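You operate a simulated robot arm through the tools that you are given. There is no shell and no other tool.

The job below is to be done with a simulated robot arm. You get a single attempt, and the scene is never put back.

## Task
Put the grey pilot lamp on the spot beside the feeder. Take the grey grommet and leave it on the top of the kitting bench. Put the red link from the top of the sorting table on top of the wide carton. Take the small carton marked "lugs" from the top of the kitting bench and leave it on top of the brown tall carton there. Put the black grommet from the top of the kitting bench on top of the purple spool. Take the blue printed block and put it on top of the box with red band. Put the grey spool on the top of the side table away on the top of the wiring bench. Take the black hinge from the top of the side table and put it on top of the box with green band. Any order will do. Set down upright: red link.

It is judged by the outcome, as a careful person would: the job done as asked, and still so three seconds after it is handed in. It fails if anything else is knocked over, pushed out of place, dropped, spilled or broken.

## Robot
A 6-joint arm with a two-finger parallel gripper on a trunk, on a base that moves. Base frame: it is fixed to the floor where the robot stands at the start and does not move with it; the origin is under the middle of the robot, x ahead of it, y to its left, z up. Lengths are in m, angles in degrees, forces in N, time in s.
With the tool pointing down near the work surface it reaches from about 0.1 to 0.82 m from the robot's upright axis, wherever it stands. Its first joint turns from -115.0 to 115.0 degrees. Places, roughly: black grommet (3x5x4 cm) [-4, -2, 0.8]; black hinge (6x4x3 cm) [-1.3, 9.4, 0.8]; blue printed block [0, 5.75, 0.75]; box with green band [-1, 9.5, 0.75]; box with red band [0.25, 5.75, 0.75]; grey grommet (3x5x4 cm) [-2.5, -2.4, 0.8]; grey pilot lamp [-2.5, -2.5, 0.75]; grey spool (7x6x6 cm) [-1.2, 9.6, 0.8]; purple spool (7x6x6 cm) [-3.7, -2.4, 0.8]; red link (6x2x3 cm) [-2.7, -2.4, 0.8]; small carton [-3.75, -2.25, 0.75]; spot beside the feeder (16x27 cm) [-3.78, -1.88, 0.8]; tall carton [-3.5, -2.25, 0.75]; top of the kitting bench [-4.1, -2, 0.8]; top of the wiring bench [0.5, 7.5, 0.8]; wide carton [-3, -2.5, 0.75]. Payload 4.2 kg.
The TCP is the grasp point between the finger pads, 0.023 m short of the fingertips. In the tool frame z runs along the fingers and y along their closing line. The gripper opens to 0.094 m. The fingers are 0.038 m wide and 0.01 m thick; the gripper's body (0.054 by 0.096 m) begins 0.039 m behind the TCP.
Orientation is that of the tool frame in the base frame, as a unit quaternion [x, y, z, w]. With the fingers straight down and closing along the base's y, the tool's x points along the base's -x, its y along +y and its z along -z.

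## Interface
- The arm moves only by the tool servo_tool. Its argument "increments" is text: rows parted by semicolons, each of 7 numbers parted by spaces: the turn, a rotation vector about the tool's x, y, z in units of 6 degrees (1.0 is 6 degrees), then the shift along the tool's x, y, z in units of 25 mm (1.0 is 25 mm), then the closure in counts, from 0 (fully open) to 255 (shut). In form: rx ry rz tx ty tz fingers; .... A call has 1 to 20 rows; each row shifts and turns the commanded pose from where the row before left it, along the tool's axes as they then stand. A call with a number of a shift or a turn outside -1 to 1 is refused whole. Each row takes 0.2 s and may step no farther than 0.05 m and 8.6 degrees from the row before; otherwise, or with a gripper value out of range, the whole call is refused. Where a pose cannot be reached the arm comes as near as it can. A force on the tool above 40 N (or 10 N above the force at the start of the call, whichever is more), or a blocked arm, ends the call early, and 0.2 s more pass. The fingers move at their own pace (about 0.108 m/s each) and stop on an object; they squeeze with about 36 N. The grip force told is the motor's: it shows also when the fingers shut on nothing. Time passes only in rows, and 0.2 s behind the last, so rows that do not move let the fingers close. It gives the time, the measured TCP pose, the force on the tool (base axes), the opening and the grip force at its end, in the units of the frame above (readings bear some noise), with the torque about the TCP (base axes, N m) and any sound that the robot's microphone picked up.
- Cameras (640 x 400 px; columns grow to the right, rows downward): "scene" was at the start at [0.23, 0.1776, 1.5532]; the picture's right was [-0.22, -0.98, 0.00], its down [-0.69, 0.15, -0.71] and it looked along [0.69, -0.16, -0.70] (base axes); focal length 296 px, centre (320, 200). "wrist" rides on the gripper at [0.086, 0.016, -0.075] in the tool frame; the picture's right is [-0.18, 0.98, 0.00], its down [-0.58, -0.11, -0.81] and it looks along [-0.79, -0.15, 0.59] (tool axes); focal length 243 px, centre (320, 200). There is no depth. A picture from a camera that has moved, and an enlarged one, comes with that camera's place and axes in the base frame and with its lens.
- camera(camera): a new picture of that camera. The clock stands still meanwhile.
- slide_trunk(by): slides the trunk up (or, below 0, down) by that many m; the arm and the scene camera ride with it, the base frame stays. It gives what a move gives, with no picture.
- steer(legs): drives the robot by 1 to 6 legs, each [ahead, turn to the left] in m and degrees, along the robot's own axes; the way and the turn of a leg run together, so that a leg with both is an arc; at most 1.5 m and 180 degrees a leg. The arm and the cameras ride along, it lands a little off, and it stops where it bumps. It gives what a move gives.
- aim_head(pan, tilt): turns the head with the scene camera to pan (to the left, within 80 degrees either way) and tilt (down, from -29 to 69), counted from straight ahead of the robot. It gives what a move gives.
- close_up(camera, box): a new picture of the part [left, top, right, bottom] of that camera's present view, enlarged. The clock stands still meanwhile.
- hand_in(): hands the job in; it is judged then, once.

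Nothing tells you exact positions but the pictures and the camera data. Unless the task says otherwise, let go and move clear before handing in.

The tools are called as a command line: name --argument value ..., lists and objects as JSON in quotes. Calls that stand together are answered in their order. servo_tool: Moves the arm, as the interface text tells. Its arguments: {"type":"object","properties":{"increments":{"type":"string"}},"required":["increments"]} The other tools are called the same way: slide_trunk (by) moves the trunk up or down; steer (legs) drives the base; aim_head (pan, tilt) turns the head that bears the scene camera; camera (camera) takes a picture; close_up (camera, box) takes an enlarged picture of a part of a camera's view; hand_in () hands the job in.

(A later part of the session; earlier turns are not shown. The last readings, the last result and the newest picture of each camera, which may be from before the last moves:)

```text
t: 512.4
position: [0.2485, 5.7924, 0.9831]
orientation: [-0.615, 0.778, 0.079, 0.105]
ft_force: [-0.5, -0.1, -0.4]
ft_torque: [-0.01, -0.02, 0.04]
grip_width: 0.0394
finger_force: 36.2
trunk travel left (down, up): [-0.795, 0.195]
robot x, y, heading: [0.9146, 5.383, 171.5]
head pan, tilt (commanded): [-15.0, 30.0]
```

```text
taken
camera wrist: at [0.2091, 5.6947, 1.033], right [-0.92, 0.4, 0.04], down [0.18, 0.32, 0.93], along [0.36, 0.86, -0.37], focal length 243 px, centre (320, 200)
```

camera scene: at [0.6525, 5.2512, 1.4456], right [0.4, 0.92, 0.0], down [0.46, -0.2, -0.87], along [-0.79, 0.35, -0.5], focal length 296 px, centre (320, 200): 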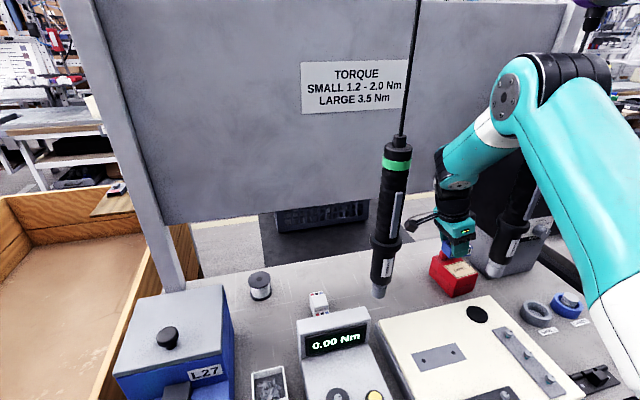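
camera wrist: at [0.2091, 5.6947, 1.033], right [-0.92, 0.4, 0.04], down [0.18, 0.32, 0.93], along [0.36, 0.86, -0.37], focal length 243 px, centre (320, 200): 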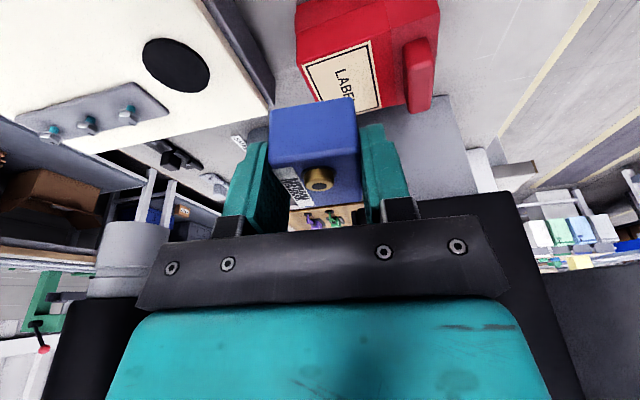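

Clear so far. Moving the last 4.7 cm north over the label area.

servo_tool --increments "0 0 0 -0.84 0.372 0.226 255;0 0 0 -0.84 0.372 0.226 255;0 0 0 0 0 0 255"

camera --camera "wrist"

close_up --camera "scene" --box '[370, 120, 570, 310]'

```text
t: 513.2
position: [0.2401, 5.8403, 0.982]
orientation: [-0.615, 0.778, 0.079, 0.104]
ft_force: [0.7, 0.0, -1.6]
ft_torque: [0.0, 0.01, 0.02]
grip_width: 0.0392
finger_force: 36.1
trunk travel left (down, up): [-0.795, 0.195]
robot x, y, heading: [0.9187, 5.3843, 171.4]
head pan, tilt (commanded): [-15.0, 30.0]
```

```text
taken
camera wrist: at [0.1995, 5.7421, 1.0322], right [-0.92, 0.4, 0.04], down [0.18, 0.32, 0.93], along [0.36, 0.86, -0.37], focal length 243 px, centre (320, 200)
```

wrist: 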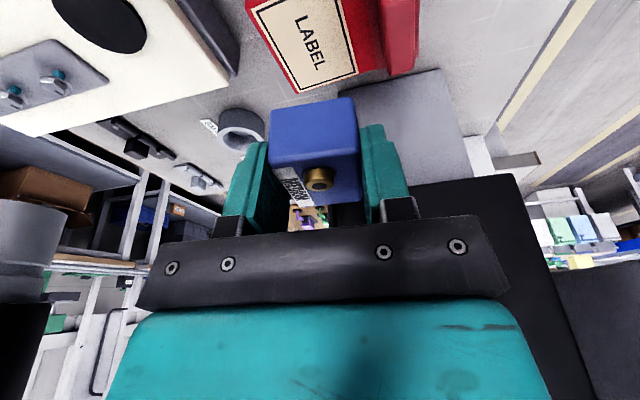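

```text
2.11 times, centred on (470, 215) of scene
camera zoom: at [0.6525, 5.2513, 1.4456], right [0.4, 0.92, 0.0], down [0.46, -0.2, -0.87], along [-0.79, 0.35, -0.5], focal length 624 px, centre (4, 168)
```

zoom: 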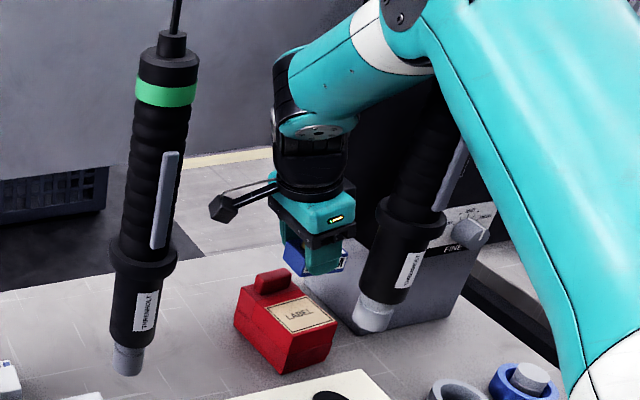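

Aligned over the label area. Lowering to just above the box top.

servo_tool --increments "0 0 0 0.24 0 0.9 255;0 0 0 0.24 0 0.9 255;0 0 0 0.2 0 0.75 255;0 0 0 0 0 0 255"

camera --camera "wrist"

close_up --camera "scene" --box '[400, 160, 520, 310]'

```text
t: 514.2
position: [0.2391, 5.8404, 0.9171]
orientation: [-0.615, 0.778, 0.079, 0.105]
ft_force: [0.5, 0.9, -0.6]
ft_torque: [0.01, 0.03, 0.01]
grip_width: 0.0393
finger_force: 36.4
trunk travel left (down, up): [-0.795, 0.195]
robot x, y, heading: [0.9136, 5.3846, 171.6]
head pan, tilt (commanded): [-15.0, 30.0]
```

```text
taken
camera wrist: at [0.1995, 5.7419, 0.9666], right [-0.92, 0.4, 0.04], down [0.18, 0.32, 0.93], along [0.36, 0.86, -0.37], focal length 243 px, centre (320, 200)
```

wrist: 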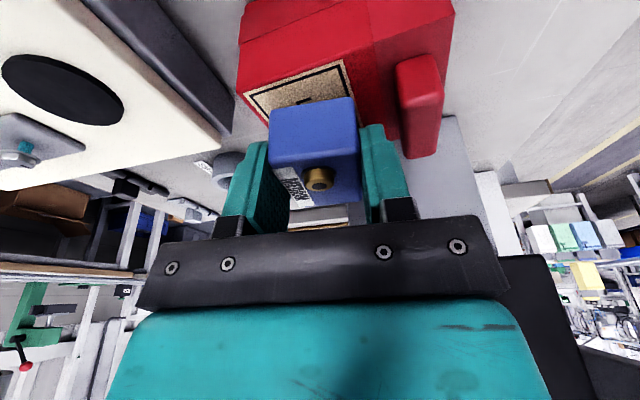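

```text
2.67 times, centred on (460, 235) of scene
camera zoom: at [0.6525, 5.2513, 1.4456], right [0.4, 0.92, 0.0], down [0.46, -0.2, -0.87], along [-0.79, 0.35, -0.5], focal length 791 px, centre (-53, 107)
```

zoom: 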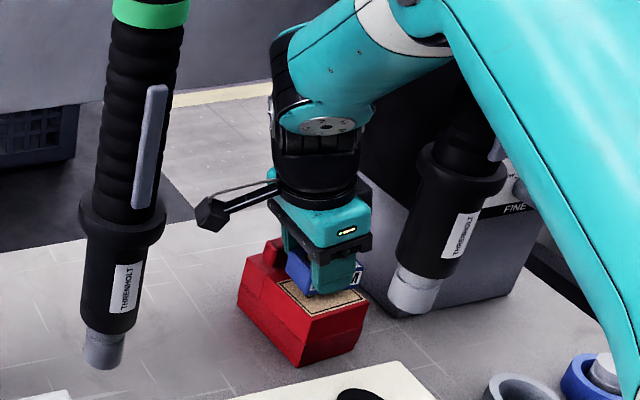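

Close to seating. Shifting 5 mm toward the front to keep the rear finger clear of the knob, then lowering in small steps.

servo_tool --increments "0 0 0 0 -0.22 0 255;0 0 0 0.03 0 0.12 255;0 0 0 0 0 0 255"

servo_tool --increments "0 0 0 0.025 0 0.097 255;0 0 0 0 0 0 255"

servo_tool --increments "0 0 0 0.02 0 0.08 255;0 0 0 0 0 0 255"

servo_tool --increments "0 0 0 0.02 0 0.08 255;0 0 0 0 0 0 255"

```text
t: 515.0
position: [0.2448, 5.8373, 0.9132]
orientation: [-0.615, 0.778, 0.079, 0.104]
ft_force: [-0.4, 0.1, -0.3]
ft_torque: [-0.01, 0.04, -0.01]
grip_width: 0.0392
finger_force: 35.8
trunk travel left (down, up): [-0.795, 0.195]
robot x, y, heading: [0.9178, 5.3815, 171.4]
head pan, tilt (commanded): [-15.0, 30.0]
```

```text
t: 515.6
position: [0.2451, 5.8374, 0.9115]
orientation: [-0.615, 0.778, 0.079, 0.104]
ft_force: [0.2, 0.3, 0.1]
ft_torque: [0.01, 0.0, 0.0]
grip_width: 0.0392
finger_force: 36.2
trunk travel left (down, up): [-0.795, 0.195]
robot x, y, heading: [0.9165, 5.3849, 171.5]
head pan, tilt (commanded): [-15.0, 30.0]
```

```text
t: 516.2
position: [0.2446, 5.8378, 0.91]
orientation: [-0.615, 0.778, 0.079, 0.104]
ft_force: [0.0, 0.5, -0.9]
ft_torque: [-0.02, 0.0, -0.01]
grip_width: 0.0395
finger_force: 35.8
trunk travel left (down, up): [-0.795, 0.195]
robot x, y, heading: [0.9176, 5.384, 171.2]
head pan, tilt (commanded): [-15.0, 30.0]
```

```text
t: 516.8
position: [0.2452, 5.8375, 0.9079]
orientation: [-0.615, 0.778, 0.079, 0.105]
ft_force: [1.0, 0.6, -0.5]
ft_torque: [0.01, 0.04, -0.04]
grip_width: 0.0395
finger_force: 35.8
trunk travel left (down, up): [-0.795, 0.195]
robot x, y, heading: [0.9167, 5.3837, 171.4]
head pan, tilt (commanded): [-15.0, 30.0]
```

servo_tool --increments "0 0 0 0.02 0 0.08 255;0 0 0 0 0 0 255"

servo_tool --increments "0 0 0 0.02 0 0.08 255;0 0 0 0 0 0 255"

close_up --camera "scene" --box '[420, 210, 500, 310]'

```text
t: 517.4
position: [0.2454, 5.8369, 0.9056]
orientation: [-0.615, 0.778, 0.079, 0.104]
ft_force: [-0.3, 0.8, 0.0]
ft_torque: [0.0, -0.01, 0.0]
grip_width: 0.0396
finger_force: 36.3
trunk travel left (down, up): [-0.795, 0.195]
robot x, y, heading: [0.9166, 5.3853, 171.3]
head pan, tilt (commanded): [-15.0, 30.0]
```

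```text
t: 518.0
position: [0.2457, 5.8373, 0.9036]
orientation: [-0.615, 0.777, 0.079, 0.103]
ft_force: [0.1, 0.3, -0.6]
ft_torque: [0.0, 0.0, -0.02]
grip_width: 0.0393
finger_force: 36.1
trunk travel left (down, up): [-0.795, 0.195]
robot x, y, heading: [0.9167, 5.3804, 171.5]
head pan, tilt (commanded): [-15.0, 30.0]
```

```text
4.00 times, centred on (460, 260) of scene
camera zoom: at [0.6525, 5.2513, 1.4456], right [0.4, 0.92, 0.0], down [0.46, -0.2, -0.87], along [-0.79, 0.35, -0.5], focal length 1186 px, centre (-240, -40)
```

zoom: 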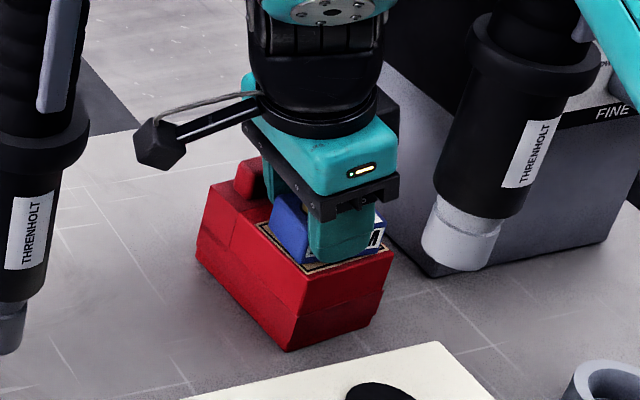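

servo_tool --increments "0 0 0 0.015 0 0.06 255;0 0 0 0 0 0 255"

servo_tool --increments "0 0 0 0.015 0 0.06 255;0 0 0 0 0 0 255"

servo_tool --increments "0 0 0 0.015 0 0.06 255;0 0 0 0 0 0 255"

```text
t: 518.6
position: [0.2456, 5.8366, 0.9042]
orientation: [-0.614, 0.778, 0.079, 0.104]
ft_force: [0.1, -0.8, 8.4]
ft_torque: [-0.11, 0.17, 0.02]
grip_width: 0.0395
finger_force: 36.3
trunk travel left (down, up): [-0.795, 0.195]
robot x, y, heading: [0.9167, 5.389, 171.7]
head pan, tilt (commanded): [-15.0, 30.0]
```

```text
t: 519.2
position: [0.2456, 5.8376, 0.9027]
orientation: [-0.614, 0.779, 0.08, 0.104]
ft_force: [2.2, -0.5, 25.5]
ft_torque: [-0.44, 0.11, 0.02]
grip_width: 0.0392
finger_force: 36.2
trunk travel left (down, up): [-0.795, 0.195]
robot x, y, heading: [0.9166, 5.3878, 171.6]
head pan, tilt (commanded): [-15.0, 30.0]
```

```text
t: 519.8
position: [0.2454, 5.8384, 0.9023]
orientation: [-0.614, 0.778, 0.082, 0.103]
ft_force: [0.3, 0.6, 37.1]
ft_torque: [-0.06, 0.01, 0.03]
grip_width: 0.0394
finger_force: 35.6
trunk travel left (down, up): [-0.795, 0.195]
robot x, y, heading: [0.9156, 5.3856, 171.3]
head pan, tilt (commanded): [-15.0, 30.0]
```

Seated (contact at z≈0.9035). Relieving the pressure and opening just a few millimetres per side.

servo_tool --increments "0 0 0 -0.025 0 -0.095 255;0 0 0 0 0 0 255"

servo_tool --increments "0 0 0 0 0 0 128;0 0 0 0 0 0 128;0 0 0 0 0 0 128"

camera --camera "wrist"

close_up --camera "scene" --box '[420, 210, 500, 310]'

```text
t: 520.4
position: [0.2467, 5.8378, 0.9021]
orientation: [-0.614, 0.778, 0.079, 0.104]
ft_force: [-5.6, 6.0, 18.2]
ft_torque: [0.33, 0.43, 0.0]
grip_width: 0.0395
finger_force: 36.3
trunk travel left (down, up): [-0.795, 0.195]
robot x, y, heading: [0.9167, 5.3881, 171.7]
head pan, tilt (commanded): [-15.0, 30.0]
```

```text
t: 521.2
position: [0.2456, 5.8374, 0.9015]
orientation: [-0.615, 0.778, 0.077, 0.105]
ft_force: [0.0, 0.0, -0.7]
ft_torque: [0.02, -0.01, -0.02]
grip_width: 0.047
finger_force: 0.0
trunk travel left (down, up): [-0.795, 0.195]
robot x, y, heading: [0.9128, 5.3832, 171.6]
head pan, tilt (commanded): [-15.0, 30.0]
```

```text
taken
camera wrist: at [0.2065, 5.7397, 0.9517], right [-0.92, 0.4, 0.04], down [0.18, 0.32, 0.93], along [0.36, 0.86, -0.37], focal length 243 px, centre (320, 200)
```

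wrist: 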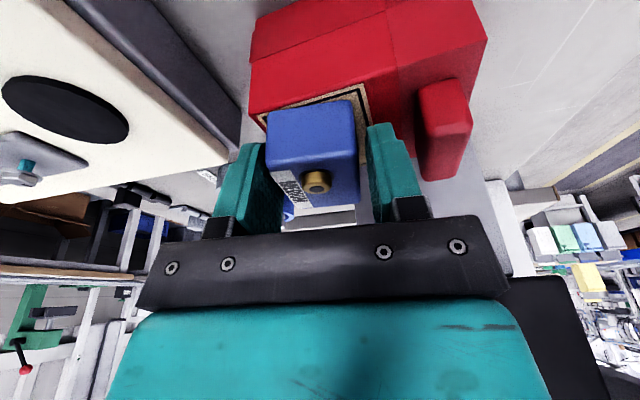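

```text
4.00 times, centred on (460, 260) of scene
camera zoom: at [0.6526, 5.2513, 1.4456], right [0.4, 0.92, 0.0], down [0.46, -0.2, -0.87], along [-0.79, 0.35, -0.5], focal length 1186 px, centre (-240, -40)
```

zoom: 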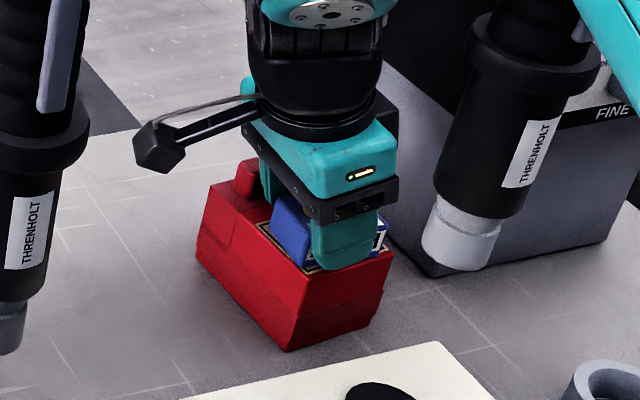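

Block released on the red box. Rising straight up slowly.

servo_tool --increments "0 0 0 -0.05 0 -0.2 128;0 0 0 -0.1 0 -0.39 128;0 0 0 -0.15 0 -0.58 128;0 0 0 -0.2 0 -0.77 128;0 0 0 -0.2 0 -0.77 128;0 0 0 -0.15 0 -0.58 128;0 0 0 0 0 0 128"

camera --camera "wrist"

close_up --camera "scene" --box '[400, 160, 520, 310]'

```text
t: 522.8
position: [0.2441, 5.8373, 0.9864]
orientation: [-0.615, 0.777, 0.079, 0.104]
ft_force: [-0.7, -0.1, 0.6]
ft_torque: [0.0, 0.02, -0.02]
grip_width: 0.0466
finger_force: 0.0
trunk travel left (down, up): [-0.795, 0.195]
robot x, y, heading: [0.917, 5.3834, 171.5]
head pan, tilt (commanded): [-15.0, 30.0]
```

```text
taken
camera wrist: at [0.2053, 5.7393, 1.0365], right [-0.92, 0.4, 0.04], down [0.18, 0.32, 0.93], along [0.36, 0.86, -0.37], focal length 243 px, centre (320, 200)
```

wrist: 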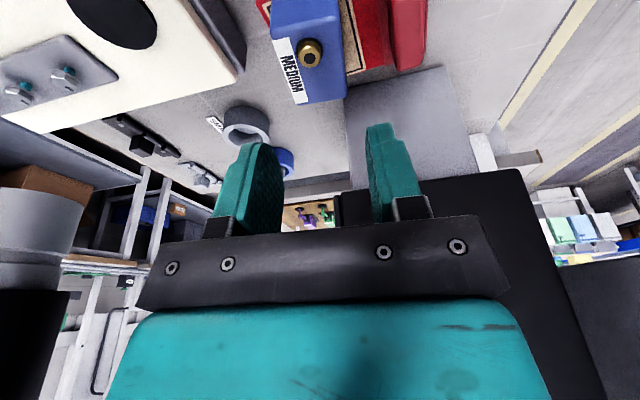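

```text
2.67 times, centred on (460, 235) of scene
camera zoom: at [0.6525, 5.2513, 1.4456], right [0.4, 0.92, 0.0], down [0.46, -0.2, -0.87], along [-0.79, 0.35, -0.5], focal length 791 px, centre (-53, 107)
```

zoom: 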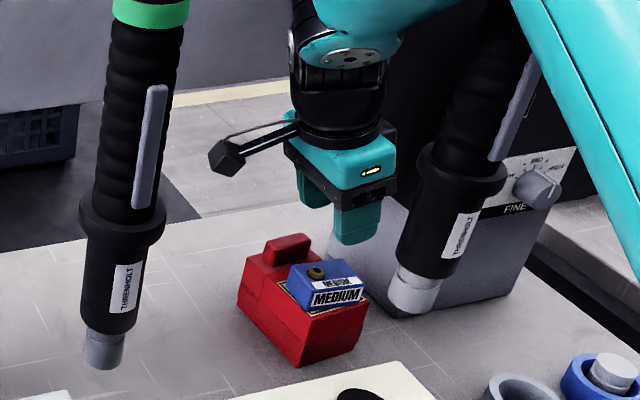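

The MEDIUM block rests on the red box. Retracing: hand back south to n≈5.70, then backing the robot out.

servo_tool --increments "0 0 0 0.854 -0.333 -0.229 128;0 0 0 0.854 -0.333 -0.229 128;0 0 0 0.854 -0.333 -0.229 128;0 0 0 0.854 -0.333 -0.229 128;0 0 0 0.854 -0.333 -0.229 128;0 0 0 0 0 0 128"

steer --legs '[[-0.17, 0]]'

camera --camera "scene"

```text
t: 524.2
position: [0.2599, 5.7195, 0.9867]
orientation: [-0.614, 0.778, 0.079, 0.104]
ft_force: [0.6, -0.7, 0.5]
ft_torque: [-0.01, 0.03, 0.01]
grip_width: 0.047
finger_force: 0.1
trunk travel left (down, up): [-0.795, 0.195]
robot x, y, heading: [0.917, 5.3863, 171.7]
head pan, tilt (commanded): [-15.0, 30.0]
```

```text
t: 525.6
position: [0.4304, 5.697, 0.9872]
orientation: [-0.612, 0.78, 0.079, 0.105]
ft_force: [0.5, -0.3, 0.5]
ft_torque: [0.06, -0.01, -0.01]
grip_width: 0.0471
finger_force: 0.1
trunk travel left (down, up): [-0.795, 0.195]
robot x, y, heading: [1.082, 5.3582, 171.1]
head pan, tilt (commanded): [-15.0, 30.0]
```

```text
taken
camera scene: at [0.8206, 5.2267, 1.4456], right [0.4, 0.92, 0.0], down [0.46, -0.2, -0.87], along [-0.79, 0.35, -0.5], focal length 296 px, centre (320, 200)
```

scene: 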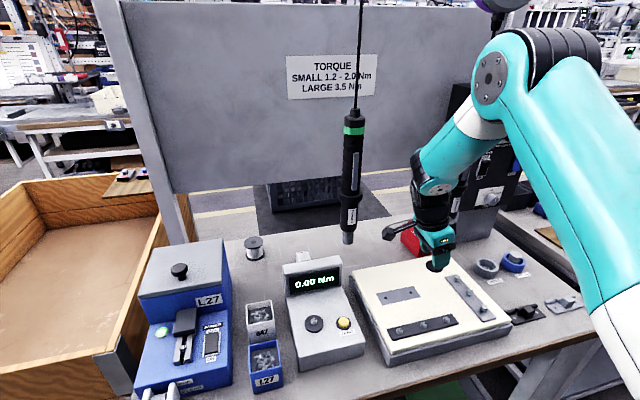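

Clear of the drivers. Backing further and checking the result.

steer --legs '[[-0.17, 0]]'

servo_tool --increments "0 0.8 0 0 0 0 0;0 0.8 0 0 0 0 0;0 0.9 0 0 0 0 0;0 0 0 0.5 -1 -1 0;0 0 0 0.5 -1 -1 0;0 0 0 0.5 -1 -1 0;0 0 0 0.5 -1 -1 0;0 0 0 0.5 -1 -1 0;0 0 0 0 0 0 0"

aim_head --pan 0 --tilt 30

camera --camera "scene"

close_up --camera "scene" --box '[340, 150, 500, 260]'

```text
t: 527.1
position: [0.5997, 5.6704, 0.9861]
orientation: [-0.614, 0.778, 0.079, 0.105]
ft_force: [0.2, 0.9, -0.2]
ft_torque: [0.01, -0.02, 0.04]
grip_width: 0.0467
finger_force: 0.0
trunk travel left (down, up): [-0.795, 0.195]
robot x, y, heading: [1.2581, 5.3355, 171.4]
head pan, tilt (commanded): [-15.0, 30.0]
```

```text
t: 529.1
position: [0.7058, 5.5799, 1.1131]
orientation: [-0.618, 0.786, -0.002, 0.001]
ft_force: [-0.3, 0.2, 1.3]
ft_torque: [0.02, 0.02, 0.0]
grip_width: 0.0939
finger_force: 0.1
trunk travel left (down, up): [-0.795, 0.195]
robot x, y, heading: [1.2539, 5.3352, 171.2]
head pan, tilt (commanded): [-15.0, 30.0]
```

```text
t: 529.9
position: [0.7066, 5.5808, 1.1121]
orientation: [-0.619, 0.786, -0.002, 0.002]
ft_force: [0.3, 0.8, -0.3]
ft_torque: [-0.01, 0.01, -0.01]
grip_width: 0.094
finger_force: 0.1
trunk travel left (down, up): [-0.795, 0.195]
robot x, y, heading: [1.2547, 5.3303, 171.3]
head pan, tilt (commanded): [0.0, 30.0]
```

```text
taken
camera scene: at [0.984, 5.1779, 1.4456], right [0.15, 0.99, 0.0], down [0.49, -0.08, -0.87], along [-0.86, 0.13, -0.5], focal length 296 px, centre (320, 200)
```

scene: 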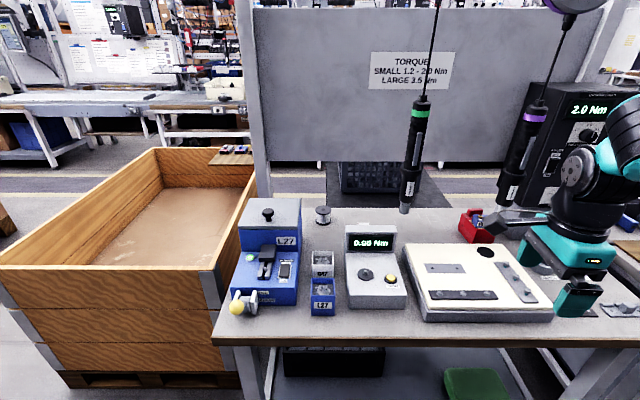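

```text
3.64 times, centred on (420, 205) of scene
camera zoom: at [0.984, 5.1779, 1.4456], right [0.15, 0.99, 0.0], down [0.49, -0.08, -0.87], along [-0.86, 0.13, -0.5], focal length 1078 px, centre (-44, 182)
```

zoom: 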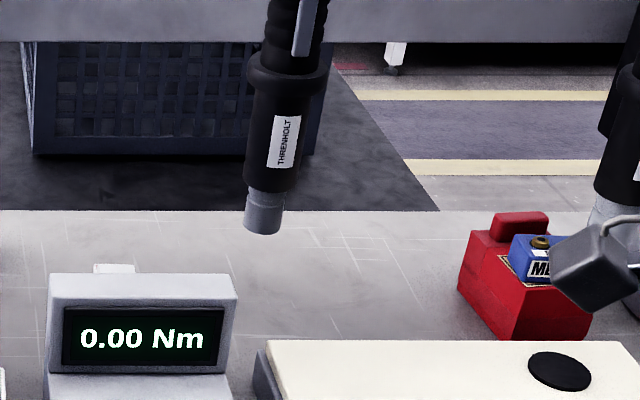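

The block is on the red box and the drivers are undisturbed. Next, the side table. Raising the trunk, turning north and driving up the aisle.

slide_trunk --by 0.12

steer --legs '[[0, -88.8], [1.4, 0], [1.2, 0]]'

aim_head --pan 40 --tilt 20

camera --camera "scene"

```text
t: 531.4
position: [0.7053, 5.5813, 1.2314]
orientation: [-0.618, 0.786, -0.002, 0.001]
ft_force: [0.3, -0.4, 0.5]
ft_torque: [-0.02, 0.02, 0.0]
grip_width: 0.0938
finger_force: 0.2
trunk travel left (down, up): [-0.915, 0.075]
robot x, y, heading: [1.2567, 5.3327, 171.3]
head pan, tilt (commanded): [0.0, 30.0]
```

```text
t: 547.6
position: [1.6513, 8.4689, 1.2325]
orientation: [0.072, 0.997, -0.003, 0.0]
ft_force: [0.2, 0.0, -0.1]
ft_torque: [0.0, 0.02, -0.01]
grip_width: 0.0938
finger_force: 0.0
trunk travel left (down, up): [-0.915, 0.075]
robot x, y, heading: [1.4552, 7.9005, 86.5]
head pan, tilt (commanded): [0.0, 30.0]
```

```text
t: 548.7
position: [1.65, 8.4681, 1.2328]
orientation: [0.072, 0.997, -0.003, 0.0]
ft_force: [1.0, 0.4, -0.1]
ft_torque: [0.01, 0.01, 0.0]
grip_width: 0.094
finger_force: 0.1
trunk travel left (down, up): [-0.915, 0.075]
robot x, y, heading: [1.4549, 7.8989, 86.4]
head pan, tilt (commanded): [40.0, 20.0]
```

```text
taken
camera scene: at [1.213, 8.1373, 1.5816], right [0.8, 0.6, 0.0], down [0.2, -0.28, -0.94], along [-0.56, 0.75, -0.34], focal length 296 px, centre (320, 200)
```

scene: 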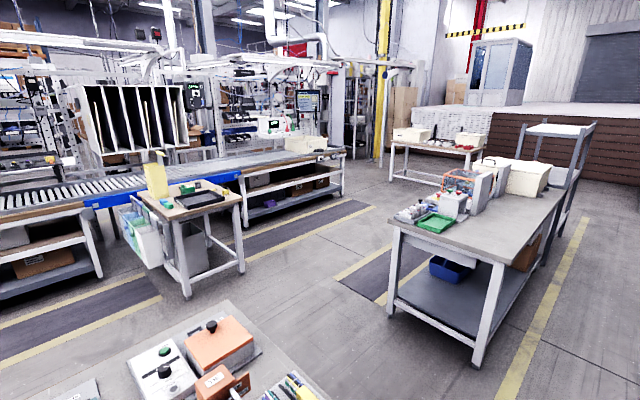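

The gap between the wiring bench and the next bench is about 1.1 m wide, and the side table is reachable from its north side. Driving around: north to n≈9.2, then west through the gap.

steer --legs '[[0, -4.6], [1.17, 0], [0, 90]]'

aim_head --pan 0 --tilt 25

camera --camera "scene"

```text
t: 559.0
position: [1.0608, 9.3031, 1.2319]
orientation: [-0.623, 0.782, -0.002, 0.002]
ft_force: [0.9, 0.3, 0.3]
ft_torque: [-0.03, -0.01, 0.0]
grip_width: 0.0939
finger_force: 0.1
trunk travel left (down, up): [-0.915, 0.075]
robot x, y, heading: [1.613, 9.0653, 171.9]
head pan, tilt (commanded): [40.0, 20.0]
```

```text
t: 560.0
position: [1.0611, 9.3034, 1.2315]
orientation: [-0.624, 0.782, -0.002, 0.001]
ft_force: [0.1, 0.5, -0.4]
ft_torque: [-0.03, 0.06, 0.02]
grip_width: 0.0938
finger_force: 0.2
trunk travel left (down, up): [-0.915, 0.075]
robot x, y, heading: [1.6162, 9.0638, 172.0]
head pan, tilt (commanded): [0.0, 25.0]
```

```text
taken
camera scene: at [1.3439, 8.9047, 1.5736], right [0.14, 0.99, 0.0], down [0.42, -0.06, -0.91], along [-0.9, 0.12, -0.42], focal length 296 px, centre (320, 200)
```

scene: 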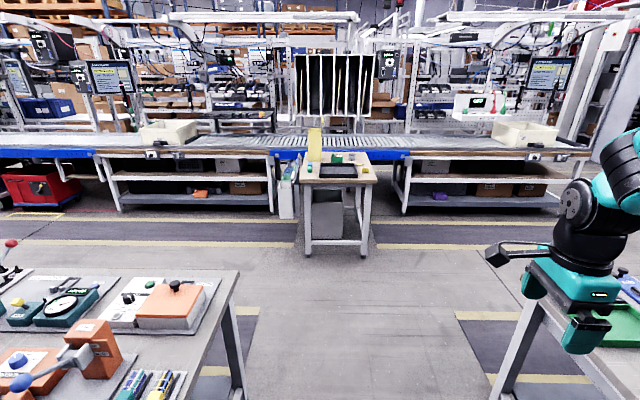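

The side table stands straight ahead, its far end against the conveyor, with free floor on its north side. Driving west through the gap.

steer --legs '[[1.2, 0], [0.4, 0], [0, -90]]'

aim_head --pan 50 --tilt 30

camera --camera "scene"

```text
t: 572.0
position: [0.2879, 9.8503, 1.2324]
orientation: [0.118, 0.993, -0.003, -0.001]
ft_force: [0.3, 0.1, 0.5]
ft_torque: [0.0, 0.01, -0.01]
grip_width: 0.0939
finger_force: 0.1
trunk travel left (down, up): [-0.915, 0.075]
robot x, y, heading: [0.0406, 9.3007, 81.1]
head pan, tilt (commanded): [0.0, 25.0]
```

```text
t: 573.2
position: [0.2866, 9.8511, 1.2319]
orientation: [0.119, 0.993, -0.003, -0.001]
ft_force: [0.3, 0.2, 0.3]
ft_torque: [0.01, -0.03, 0.01]
grip_width: 0.094
finger_force: 0.1
trunk travel left (down, up): [-0.915, 0.075]
robot x, y, heading: [0.0401, 9.3033, 81.5]
head pan, tilt (commanded): [50.0, 30.0]
```

```text
taken
camera scene: at [-0.1913, 9.5492, 1.5656], right [0.75, 0.66, 0.0], down [0.33, -0.38, -0.87], along [-0.57, 0.65, -0.5], focal length 296 px, centre (320, 200)
```

scene: 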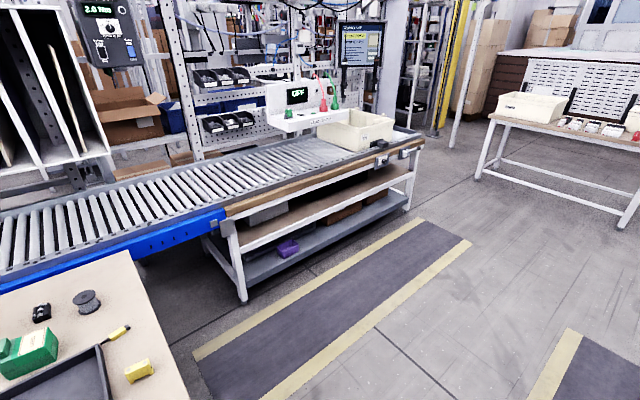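

I see the hinge, grey spool, and green box on the near side of the table. Driving around to the table's north side and facing south.

steer --legs '[[0.74, 0], [0, 90], [0.95, 0], [0, 90.2]]'

aim_head --pan 0 --tilt 45

camera --camera "scene"

```text
t: 579.2
position: [0.0405, 10.6246, 1.2168]
orientation: [-0.237, 0.971, -0.006, -0.03]
ft_force: [1.2, 0.0, 0.4]
ft_torque: [-0.08, 0.07, -0.01]
grip_width: 0.0939
finger_force: 0.1
trunk travel left (down, up): [-0.915, 0.075]
robot x, y, heading: [0.1456, 10.0138, 117.7]
head pan, tilt (commanded): [50.0, 30.0]
stopped in leg 2: the robot was blocked; the commanded pose is now the measured one
```

```text
t: 580.4
position: [0.0331, 10.6193, 1.2195]
orientation: [-0.241, 0.97, -0.005, -0.028]
ft_force: [-0.4, -0.3, 0.3]
ft_torque: [0.03, -0.02, -0.03]
grip_width: 0.0939
finger_force: 0.1
trunk travel left (down, up): [-0.915, 0.075]
robot x, y, heading: [0.1455, 10.0153, 118.2]
head pan, tilt (commanded): [0.0, 45.0]
```

```text
taken
camera scene: at [-0.183, 10.1033, 1.5412], right [0.88, 0.47, 0.03], down [0.36, -0.61, -0.71], along [-0.32, 0.63, -0.71], focal length 296 px, centre (320, 200)
```

scene: 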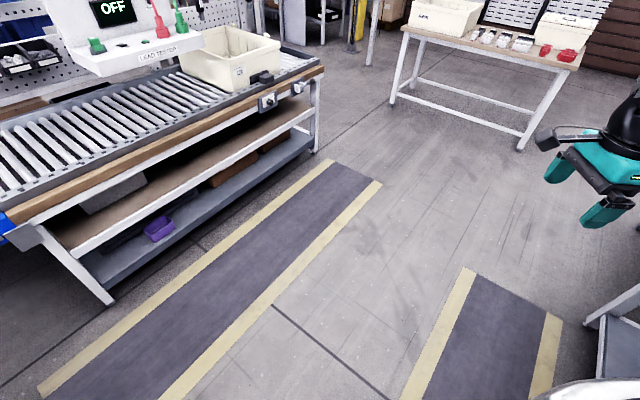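

I was blocked while turning: my rear corner touched the bench on my right. I'll look there before doing anything.

aim_head --pan -78 --tilt 40

camera --camera "scene"

aim_head --pan -45 --tilt 50

camera --camera "scene"

```text
t: 581.9
position: [0.0319, 10.6207, 1.2186]
orientation: [-0.241, 0.97, -0.005, -0.028]
ft_force: [0.0, 0.1, -0.5]
ft_torque: [0.0, -0.01, 0.03]
grip_width: 0.0944
finger_force: 0.0
trunk travel left (down, up): [-0.915, 0.075]
robot x, y, heading: [0.1437, 10.0156, 118.1]
head pan, tilt (commanded): [-78.0, 40.0]
```

```text
taken
camera scene: at [-0.0774, 10.0892, 1.5511], right [0.65, -0.76, 0.01], down [-0.47, -0.4, -0.78], along [0.6, 0.5, -0.62], focal length 296 px, centre (320, 200)
```

scene: 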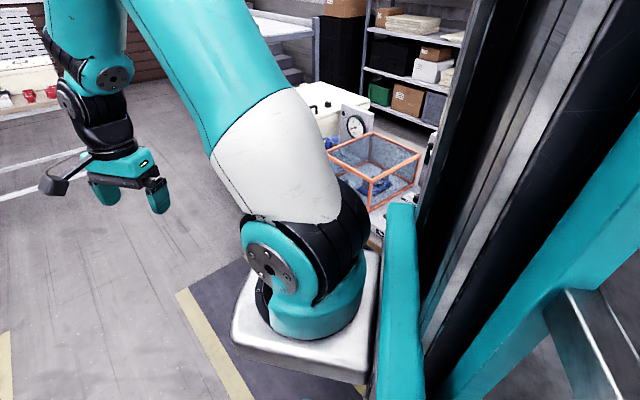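

```text
t: 582.9
position: [0.031, 10.6216, 1.2205]
orientation: [-0.24, 0.97, -0.006, -0.028]
ft_force: [0.1, 0.2, -0.3]
ft_torque: [0.02, 0.02, -0.02]
grip_width: 0.0938
finger_force: 0.1
trunk travel left (down, up): [-0.915, 0.075]
robot x, y, heading: [0.1423, 10.0109, 118.2]
head pan, tilt (commanded): [-45.0, 50.0]
```

```text
taken
camera scene: at [-0.1184, 10.1094, 1.5362], right [0.96, -0.29, 0.02], down [-0.21, -0.72, -0.66], along [0.21, 0.63, -0.75], focal length 296 px, centre (320, 200)
```

scene: 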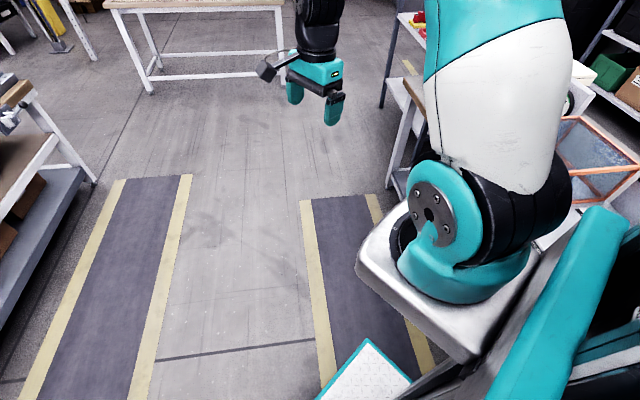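

My rear corner met the leg of the bench to the east (nothing appears moved). I'll undo the turn, back up, and take a diagonal that keeps away from it.

steer --legs '[[0, -36.5]]'

aim_head --pan -60 --tilt 35

camera --camera "scene"

```text
t: 583.9
position: [0.1054, 10.6277, 1.2156]
orientation: [-0.21, 0.977, 0.0, -0.042]
ft_force: [-0.8, 3.1, -1.5]
ft_torque: [-0.19, -0.15, 0.0]
grip_width: 0.094
finger_force: 0.1
trunk travel left (down, up): [-0.915, 0.075]
robot x, y, heading: [0.14, 10.0191, 115.2]
head pan, tilt (commanded): [-45.0, 50.0]
stopped in leg 1: the robot was blocked; the commanded pose is now the measured one
```

```text
t: 584.6
position: [0.1013, 10.6269, 1.216]
orientation: [-0.211, 0.977, -0.001, -0.041]
ft_force: [0.5, -0.7, -0.1]
ft_torque: [0.0, 0.01, 0.02]
grip_width: 0.0941
finger_force: 0.1
trunk travel left (down, up): [-0.915, 0.075]
robot x, y, heading: [0.1405, 10.0179, 115.4]
head pan, tilt (commanded): [-60.0, 35.0]
```

```text
taken
camera scene: at [-0.0615, 10.1384, 1.5579], right [0.82, -0.57, 0.0], down [-0.32, -0.47, -0.82], along [0.47, 0.67, -0.57], focal length 296 px, centre (320, 200)
```

scene: 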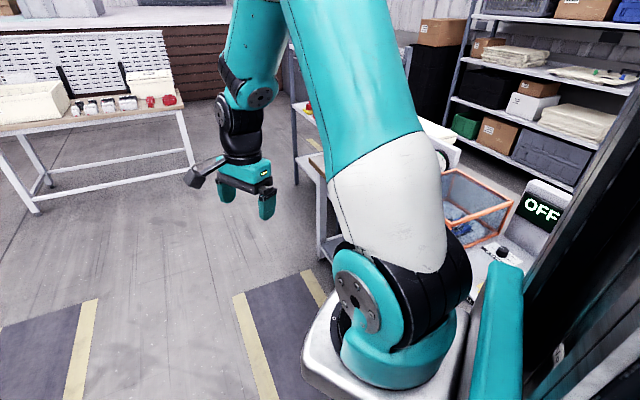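

Still wedged at the rear right. I'll drive straight forward a little to pull that corner away from the bench.

steer --legs '[[0.1, 0]]'

camera --camera "scene"

```text
t: 585.8
position: [0.0594, 10.72, 1.2157]
orientation: [-0.212, 0.976, 0.0, -0.042]
ft_force: [-0.3, -0.9, 0.6]
ft_torque: [0.01, -0.01, 0.02]
grip_width: 0.0939
finger_force: 0.1
trunk travel left (down, up): [-0.915, 0.075]
robot x, y, heading: [0.0992, 10.1105, 115.7]
head pan, tilt (commanded): [-60.0, 35.0]
```

```text
taken
camera scene: at [-0.0965, 10.2337, 1.5578], right [0.82, -0.57, 0.0], down [-0.32, -0.47, -0.82], along [0.46, 0.68, -0.57], focal length 296 px, centre (320, 200)
```

scene: 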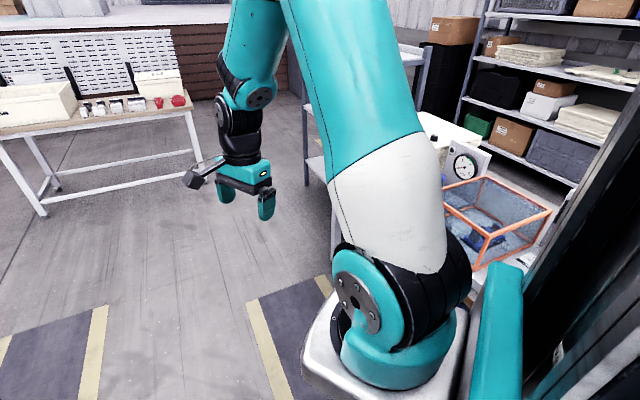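

The base is level and free again; only the tool is tilted ~5°. Moving further from the bench, then turning west.

steer --legs '[[0.3, 0], [0, 56]]'

aim_head --pan 0 --tilt 35

camera --camera "scene"

aim_head --pan -80 --tilt 30

camera --camera "scene"

```text
t: 590.3
position: [-0.5605, 10.684, 1.2154]
orientation: [-0.646, 0.762, -0.019, -0.038]
ft_force: [-0.7, -0.2, -0.1]
ft_torque: [0.01, 0.03, 0.0]
grip_width: 0.0938
finger_force: 0.0
trunk travel left (down, up): [-0.915, 0.075]
robot x, y, heading: [-0.0322, 10.3722, 171.7]
head pan, tilt (commanded): [-60.0, 35.0]
```

```text
t: 591.6
position: [-0.563, 10.6854, 1.2143]
orientation: [-0.647, 0.761, -0.02, -0.037]
ft_force: [-0.4, 0.0, -1.7]
ft_torque: [-0.05, -0.02, 0.02]
grip_width: 0.0938
finger_force: 0.0
trunk travel left (down, up): [-0.915, 0.075]
robot x, y, heading: [-0.0345, 10.3767, 171.9]
head pan, tilt (commanded): [0.0, 35.0]
```

```text
taken
camera scene: at [-0.2988, 10.2175, 1.5578], right [0.14, 0.99, 0.0], down [0.57, -0.08, -0.82], along [-0.81, 0.12, -0.57], focal length 296 px, centre (320, 200)
```

scene: 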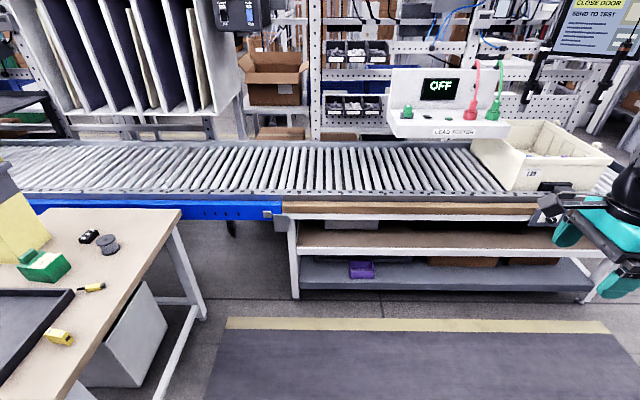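

```text
t: 593.1
position: [-0.5628, 10.6849, 1.2148]
orientation: [-0.647, 0.762, -0.019, -0.037]
ft_force: [0.9, 0.0, 1.3]
ft_torque: [0.01, -0.01, 0.03]
grip_width: 0.0939
finger_force: 0.0
trunk travel left (down, up): [-0.915, 0.075]
robot x, y, heading: [-0.0336, 10.3769, 171.8]
head pan, tilt (commanded): [-80.0, 30.0]
```

```text
taken
camera scene: at [-0.2145, 10.2952, 1.5656], right [1.0, 0.03, 0.0], down [0.02, -0.5, -0.87], along [-0.03, 0.87, -0.5], focal length 296 px, centre (320, 200)
```

scene: 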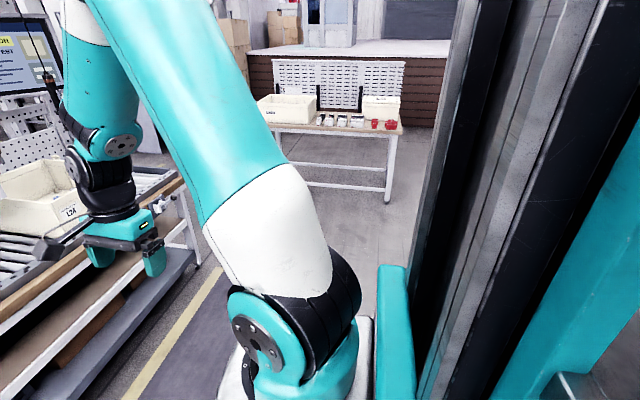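

Clear of everything. Driving west 0.8 m and turning to face the table from the north.

steer --legs '[[0.8, 0], [0, 90]]'

aim_head --pan 0 --tilt 45

camera --camera "scene"

```text
t: 601.3
position: [-1.1224, 9.9573, 1.2139]
orientation: [0.996, -0.076, 0.04, 0.011]
ft_force: [-0.4, 0.1, 0.6]
ft_torque: [-0.03, 0.01, 0.0]
grip_width: 0.0938
finger_force: 0.1
trunk travel left (down, up): [-0.915, 0.075]
robot x, y, heading: [-0.8197, 10.4906, -97.5]
head pan, tilt (commanded): [-80.0, 30.0]
```

```text
t: 602.8
position: [-1.1236, 9.9563, 1.2139]
orientation: [0.996, -0.075, 0.04, 0.012]
ft_force: [0.0, 0.2, 0.6]
ft_torque: [-0.02, 0.0, 0.04]
grip_width: 0.0939
finger_force: 0.1
trunk travel left (down, up): [-0.915, 0.075]
robot x, y, heading: [-0.8198, 10.4921, -97.7]
head pan, tilt (commanded): [0.0, 45.0]
```

```text
taken
camera scene: at [-0.6588, 10.2349, 1.543], right [-0.99, 0.13, 0.0], down [0.09, 0.7, -0.71], along [-0.09, -0.7, -0.71], focal length 296 px, centre (320, 200)
```

scene: 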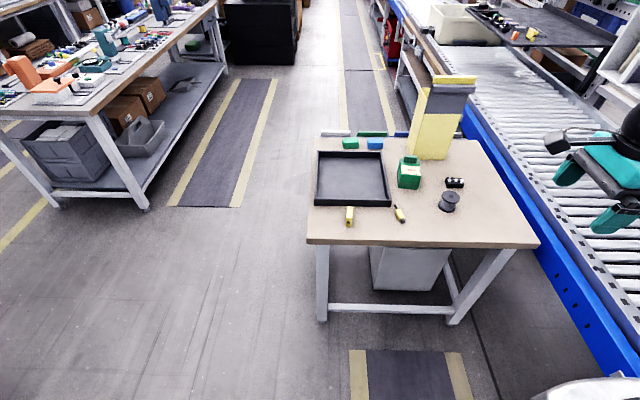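

A clear view of the table: tray, green box, black hinge and grey spool. I'll level the tool and drive up to the table.

servo_tool --increments "0.17 -0.777 0 0 0 0 0;0 0 0 0 0 0 0"

steer --legs '[[0.38, 0]]'

aim_head --pan -10 --tilt 55

camera --camera "scene"

```text
t: 603.4
position: [-1.1231, 9.9586, 1.2148]
orientation: [0.997, -0.075, 0.001, 0.0]
ft_force: [0.4, 0.0, -0.4]
ft_torque: [-0.03, -0.02, 0.0]
grip_width: 0.0942
finger_force: 0.1
trunk travel left (down, up): [-0.915, 0.075]
robot x, y, heading: [-0.8192, 10.4898, -97.5]
head pan, tilt (commanded): [0.0, 45.0]
```

```text
t: 605.8
position: [-1.1737, 9.5745, 1.2158]
orientation: [0.997, -0.076, 0.0, 0.0]
ft_force: [-0.4, -0.5, -0.2]
ft_torque: [-0.01, -0.03, 0.0]
grip_width: 0.0942
finger_force: 0.1
trunk travel left (down, up): [-0.915, 0.075]
robot x, y, heading: [-0.8724, 10.1093, -97.9]
head pan, tilt (commanded): [0.0, 45.0]
```

```text
t: 606.5
position: [-1.1742, 9.5739, 1.2147]
orientation: [0.997, -0.076, -0.001, -0.002]
ft_force: [-0.2, -0.4, -1.2]
ft_torque: [-0.01, -0.01, 0.0]
grip_width: 0.094
finger_force: 0.0
trunk travel left (down, up): [-0.915, 0.075]
robot x, y, heading: [-0.8743, 10.1075, -98.0]
head pan, tilt (commanded): [-10.0, 55.0]
```

```text
taken
camera scene: at [-0.7214, 9.8635, 1.5296], right [-0.95, 0.3, 0.0], down [0.25, 0.78, -0.57], along [-0.17, -0.55, -0.82], focal length 296 px, centre (320, 200)
```

scene: 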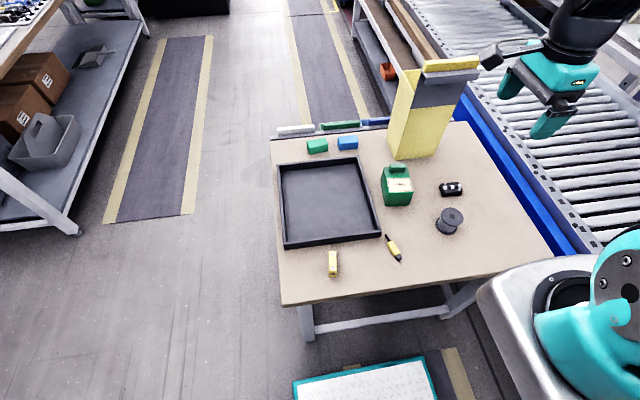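

close_up --camera "scene" --box '[360, 140, 480, 250]'

close_up --camera "scene" --box '[430, 170, 480, 205]'

```text
3.64 times, centred on (420, 195) of scene
camera zoom: at [-0.7214, 9.8635, 1.5296], right [-0.95, 0.3, 0.0], down [0.25, 0.78, -0.57], along [-0.17, -0.55, -0.82], focal length 1078 px, centre (-44, 218)
```

zoom: 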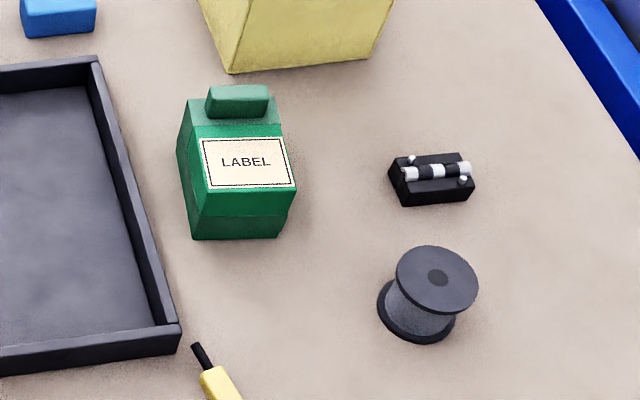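

```text
11.43 times, centred on (455, 188) of scene
camera zoom: at [-0.7214, 9.8635, 1.5296], right [-0.95, 0.3, 0.0], down [0.25, 0.78, -0.57], along [-0.17, -0.55, -0.82], focal length 3388 px, centre (-1223, 343)
```

zoom: 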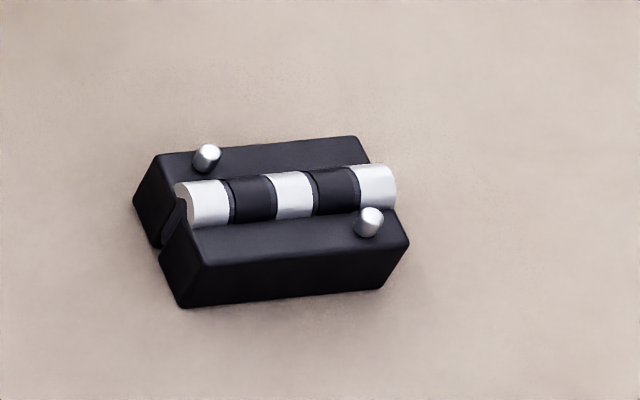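

The green box is the same type (flat front with LABEL, knob at back); target spot ≈(-1.091,9.432). Hinge is at (-1.256,9.465). Moving over the hinge and descending partway.

servo_tool --increments "0 0 0.43 0 0 0 0;0 0 0 -0.47 0.983 0 0;0 0 0 -0.47 0.983 0 0;0 0 0 -0.47 0.983 0 0;0 0 0 -0.47 0.983 0 0;0 0 0 -0.47 0.983 0 0;0 0 0 0 0 1 0;0 0 0 0 0 1 0;0 0 0 0 0 1 0;0 0 0 0 0 1 0;0 0 0 0 0 1 0;0 0 0 0 0 1 0;0 0 0 0 0 1 0;0 0 0 0 0 1 0;0 0 0 0 0 1 0;0 0 0 0 0 1 0;0 0 0 0 0 0.8 0;0 0 0 0 0 0 0"

camera --camera "wrist"

camera --camera "scene"

```text
t: 610.3
position: [-1.2577, 9.4683, 0.9466]
orientation: [0.995, -0.099, 0.001, 0.0]
ft_force: [-0.6, -0.2, -0.5]
ft_torque: [0.0, 0.0, 0.0]
grip_width: 0.0939
finger_force: 0.0
trunk travel left (down, up): [-0.915, 0.075]
robot x, y, heading: [-0.8715, 10.1097, -97.7]
head pan, tilt (commanded): [-10.0, 55.0]
```

```text
taken
camera wrist: at [-1.1757, 9.433, 1.0202], right [-0.37, -0.93, 0.0], down [-0.55, 0.22, 0.81], along [-0.75, 0.3, -0.59], focal length 243 px, centre (320, 200)
```

wrist: 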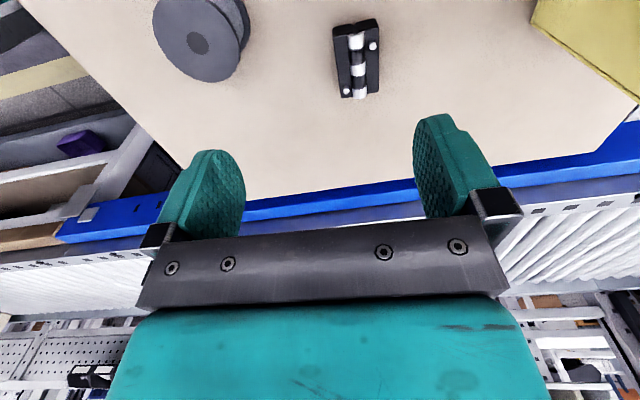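

```text
taken
camera scene: at [-0.7215, 9.8635, 1.5296], right [-0.95, 0.3, 0.0], down [0.25, 0.78, -0.57], along [-0.17, -0.55, -0.82], focal length 296 px, centre (320, 200)
```

scene: 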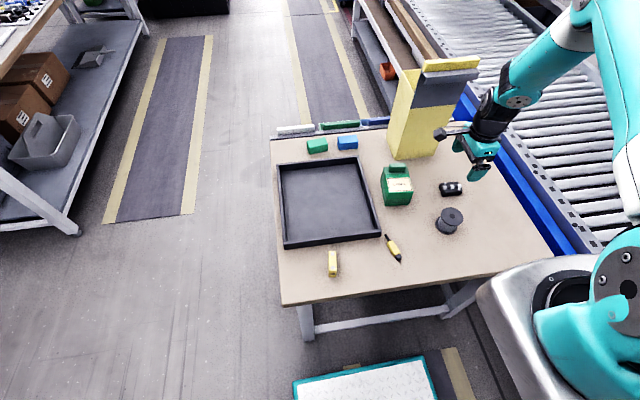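

The wrist and head views disagree unless this table's top is lower: triangulating gives z≈0.76. So the hinge is at ≈(-1.289,9.440). Correcting position and re-checking.

servo_tool --increments "0 0 0 -0.5 0.67 0 0;0 0 0 -0.5 0.67 0 0;0 0 0 0 0 1 0;0 0 0 0 0 0 0"

camera --camera "wrist"

```text
t: 611.3
position: [-1.2868, 9.4383, 0.9202]
orientation: [0.995, -0.099, 0.0, 0.0]
ft_force: [0.2, -0.1, 0.2]
ft_torque: [-0.03, 0.01, -0.02]
grip_width: 0.0941
finger_force: 0.0
trunk travel left (down, up): [-0.915, 0.075]
robot x, y, heading: [-0.8711, 10.1085, -97.8]
head pan, tilt (commanded): [-10.0, 55.0]
```

```text
taken
camera wrist: at [-1.2053, 9.4049, 0.9953], right [-0.37, -0.93, 0.0], down [-0.55, 0.22, 0.81], along [-0.75, 0.3, -0.59], focal length 243 px, centre (320, 200)
```

wrist: 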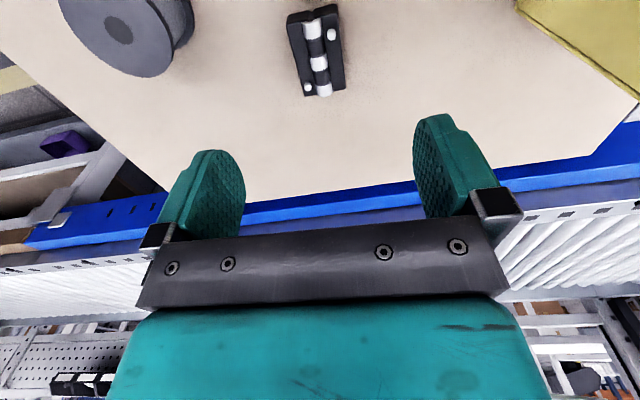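

Triangulation confirms the hinge at (-1.2875,9.441) with the surface near z≈0.76. Descending carefully.

servo_tool --increments "0 0 0 0.03 -0.1 1 0;0 0 0 0 0 1 0;0 0 0 0 0 1 0;0 0 0 0 0 1 0;0 0 0 0 0 0.6 0;0 0 0 0 0 0 0"

camera --camera "wrist"

```text
t: 612.7
position: [-1.2872, 9.4427, 0.8056]
orientation: [0.995, -0.098, 0.0, 0.001]
ft_force: [-0.5, 0.1, 0.0]
ft_torque: [0.02, -0.02, 0.0]
grip_width: 0.0941
finger_force: 0.0
trunk travel left (down, up): [-0.915, 0.075]
robot x, y, heading: [-0.8699, 10.1066, -97.7]
head pan, tilt (commanded): [-10.0, 55.0]
```

```text
taken
camera wrist: at [-1.205, 9.4073, 0.8796], right [-0.37, -0.93, 0.0], down [-0.55, 0.22, 0.81], along [-0.75, 0.3, -0.59], focal length 243 px, centre (320, 200)
```

wrist: 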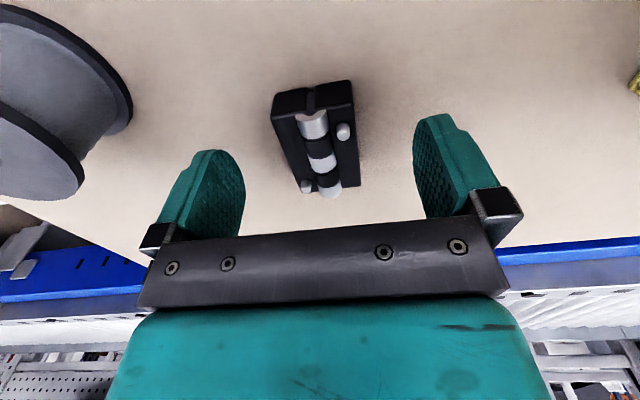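

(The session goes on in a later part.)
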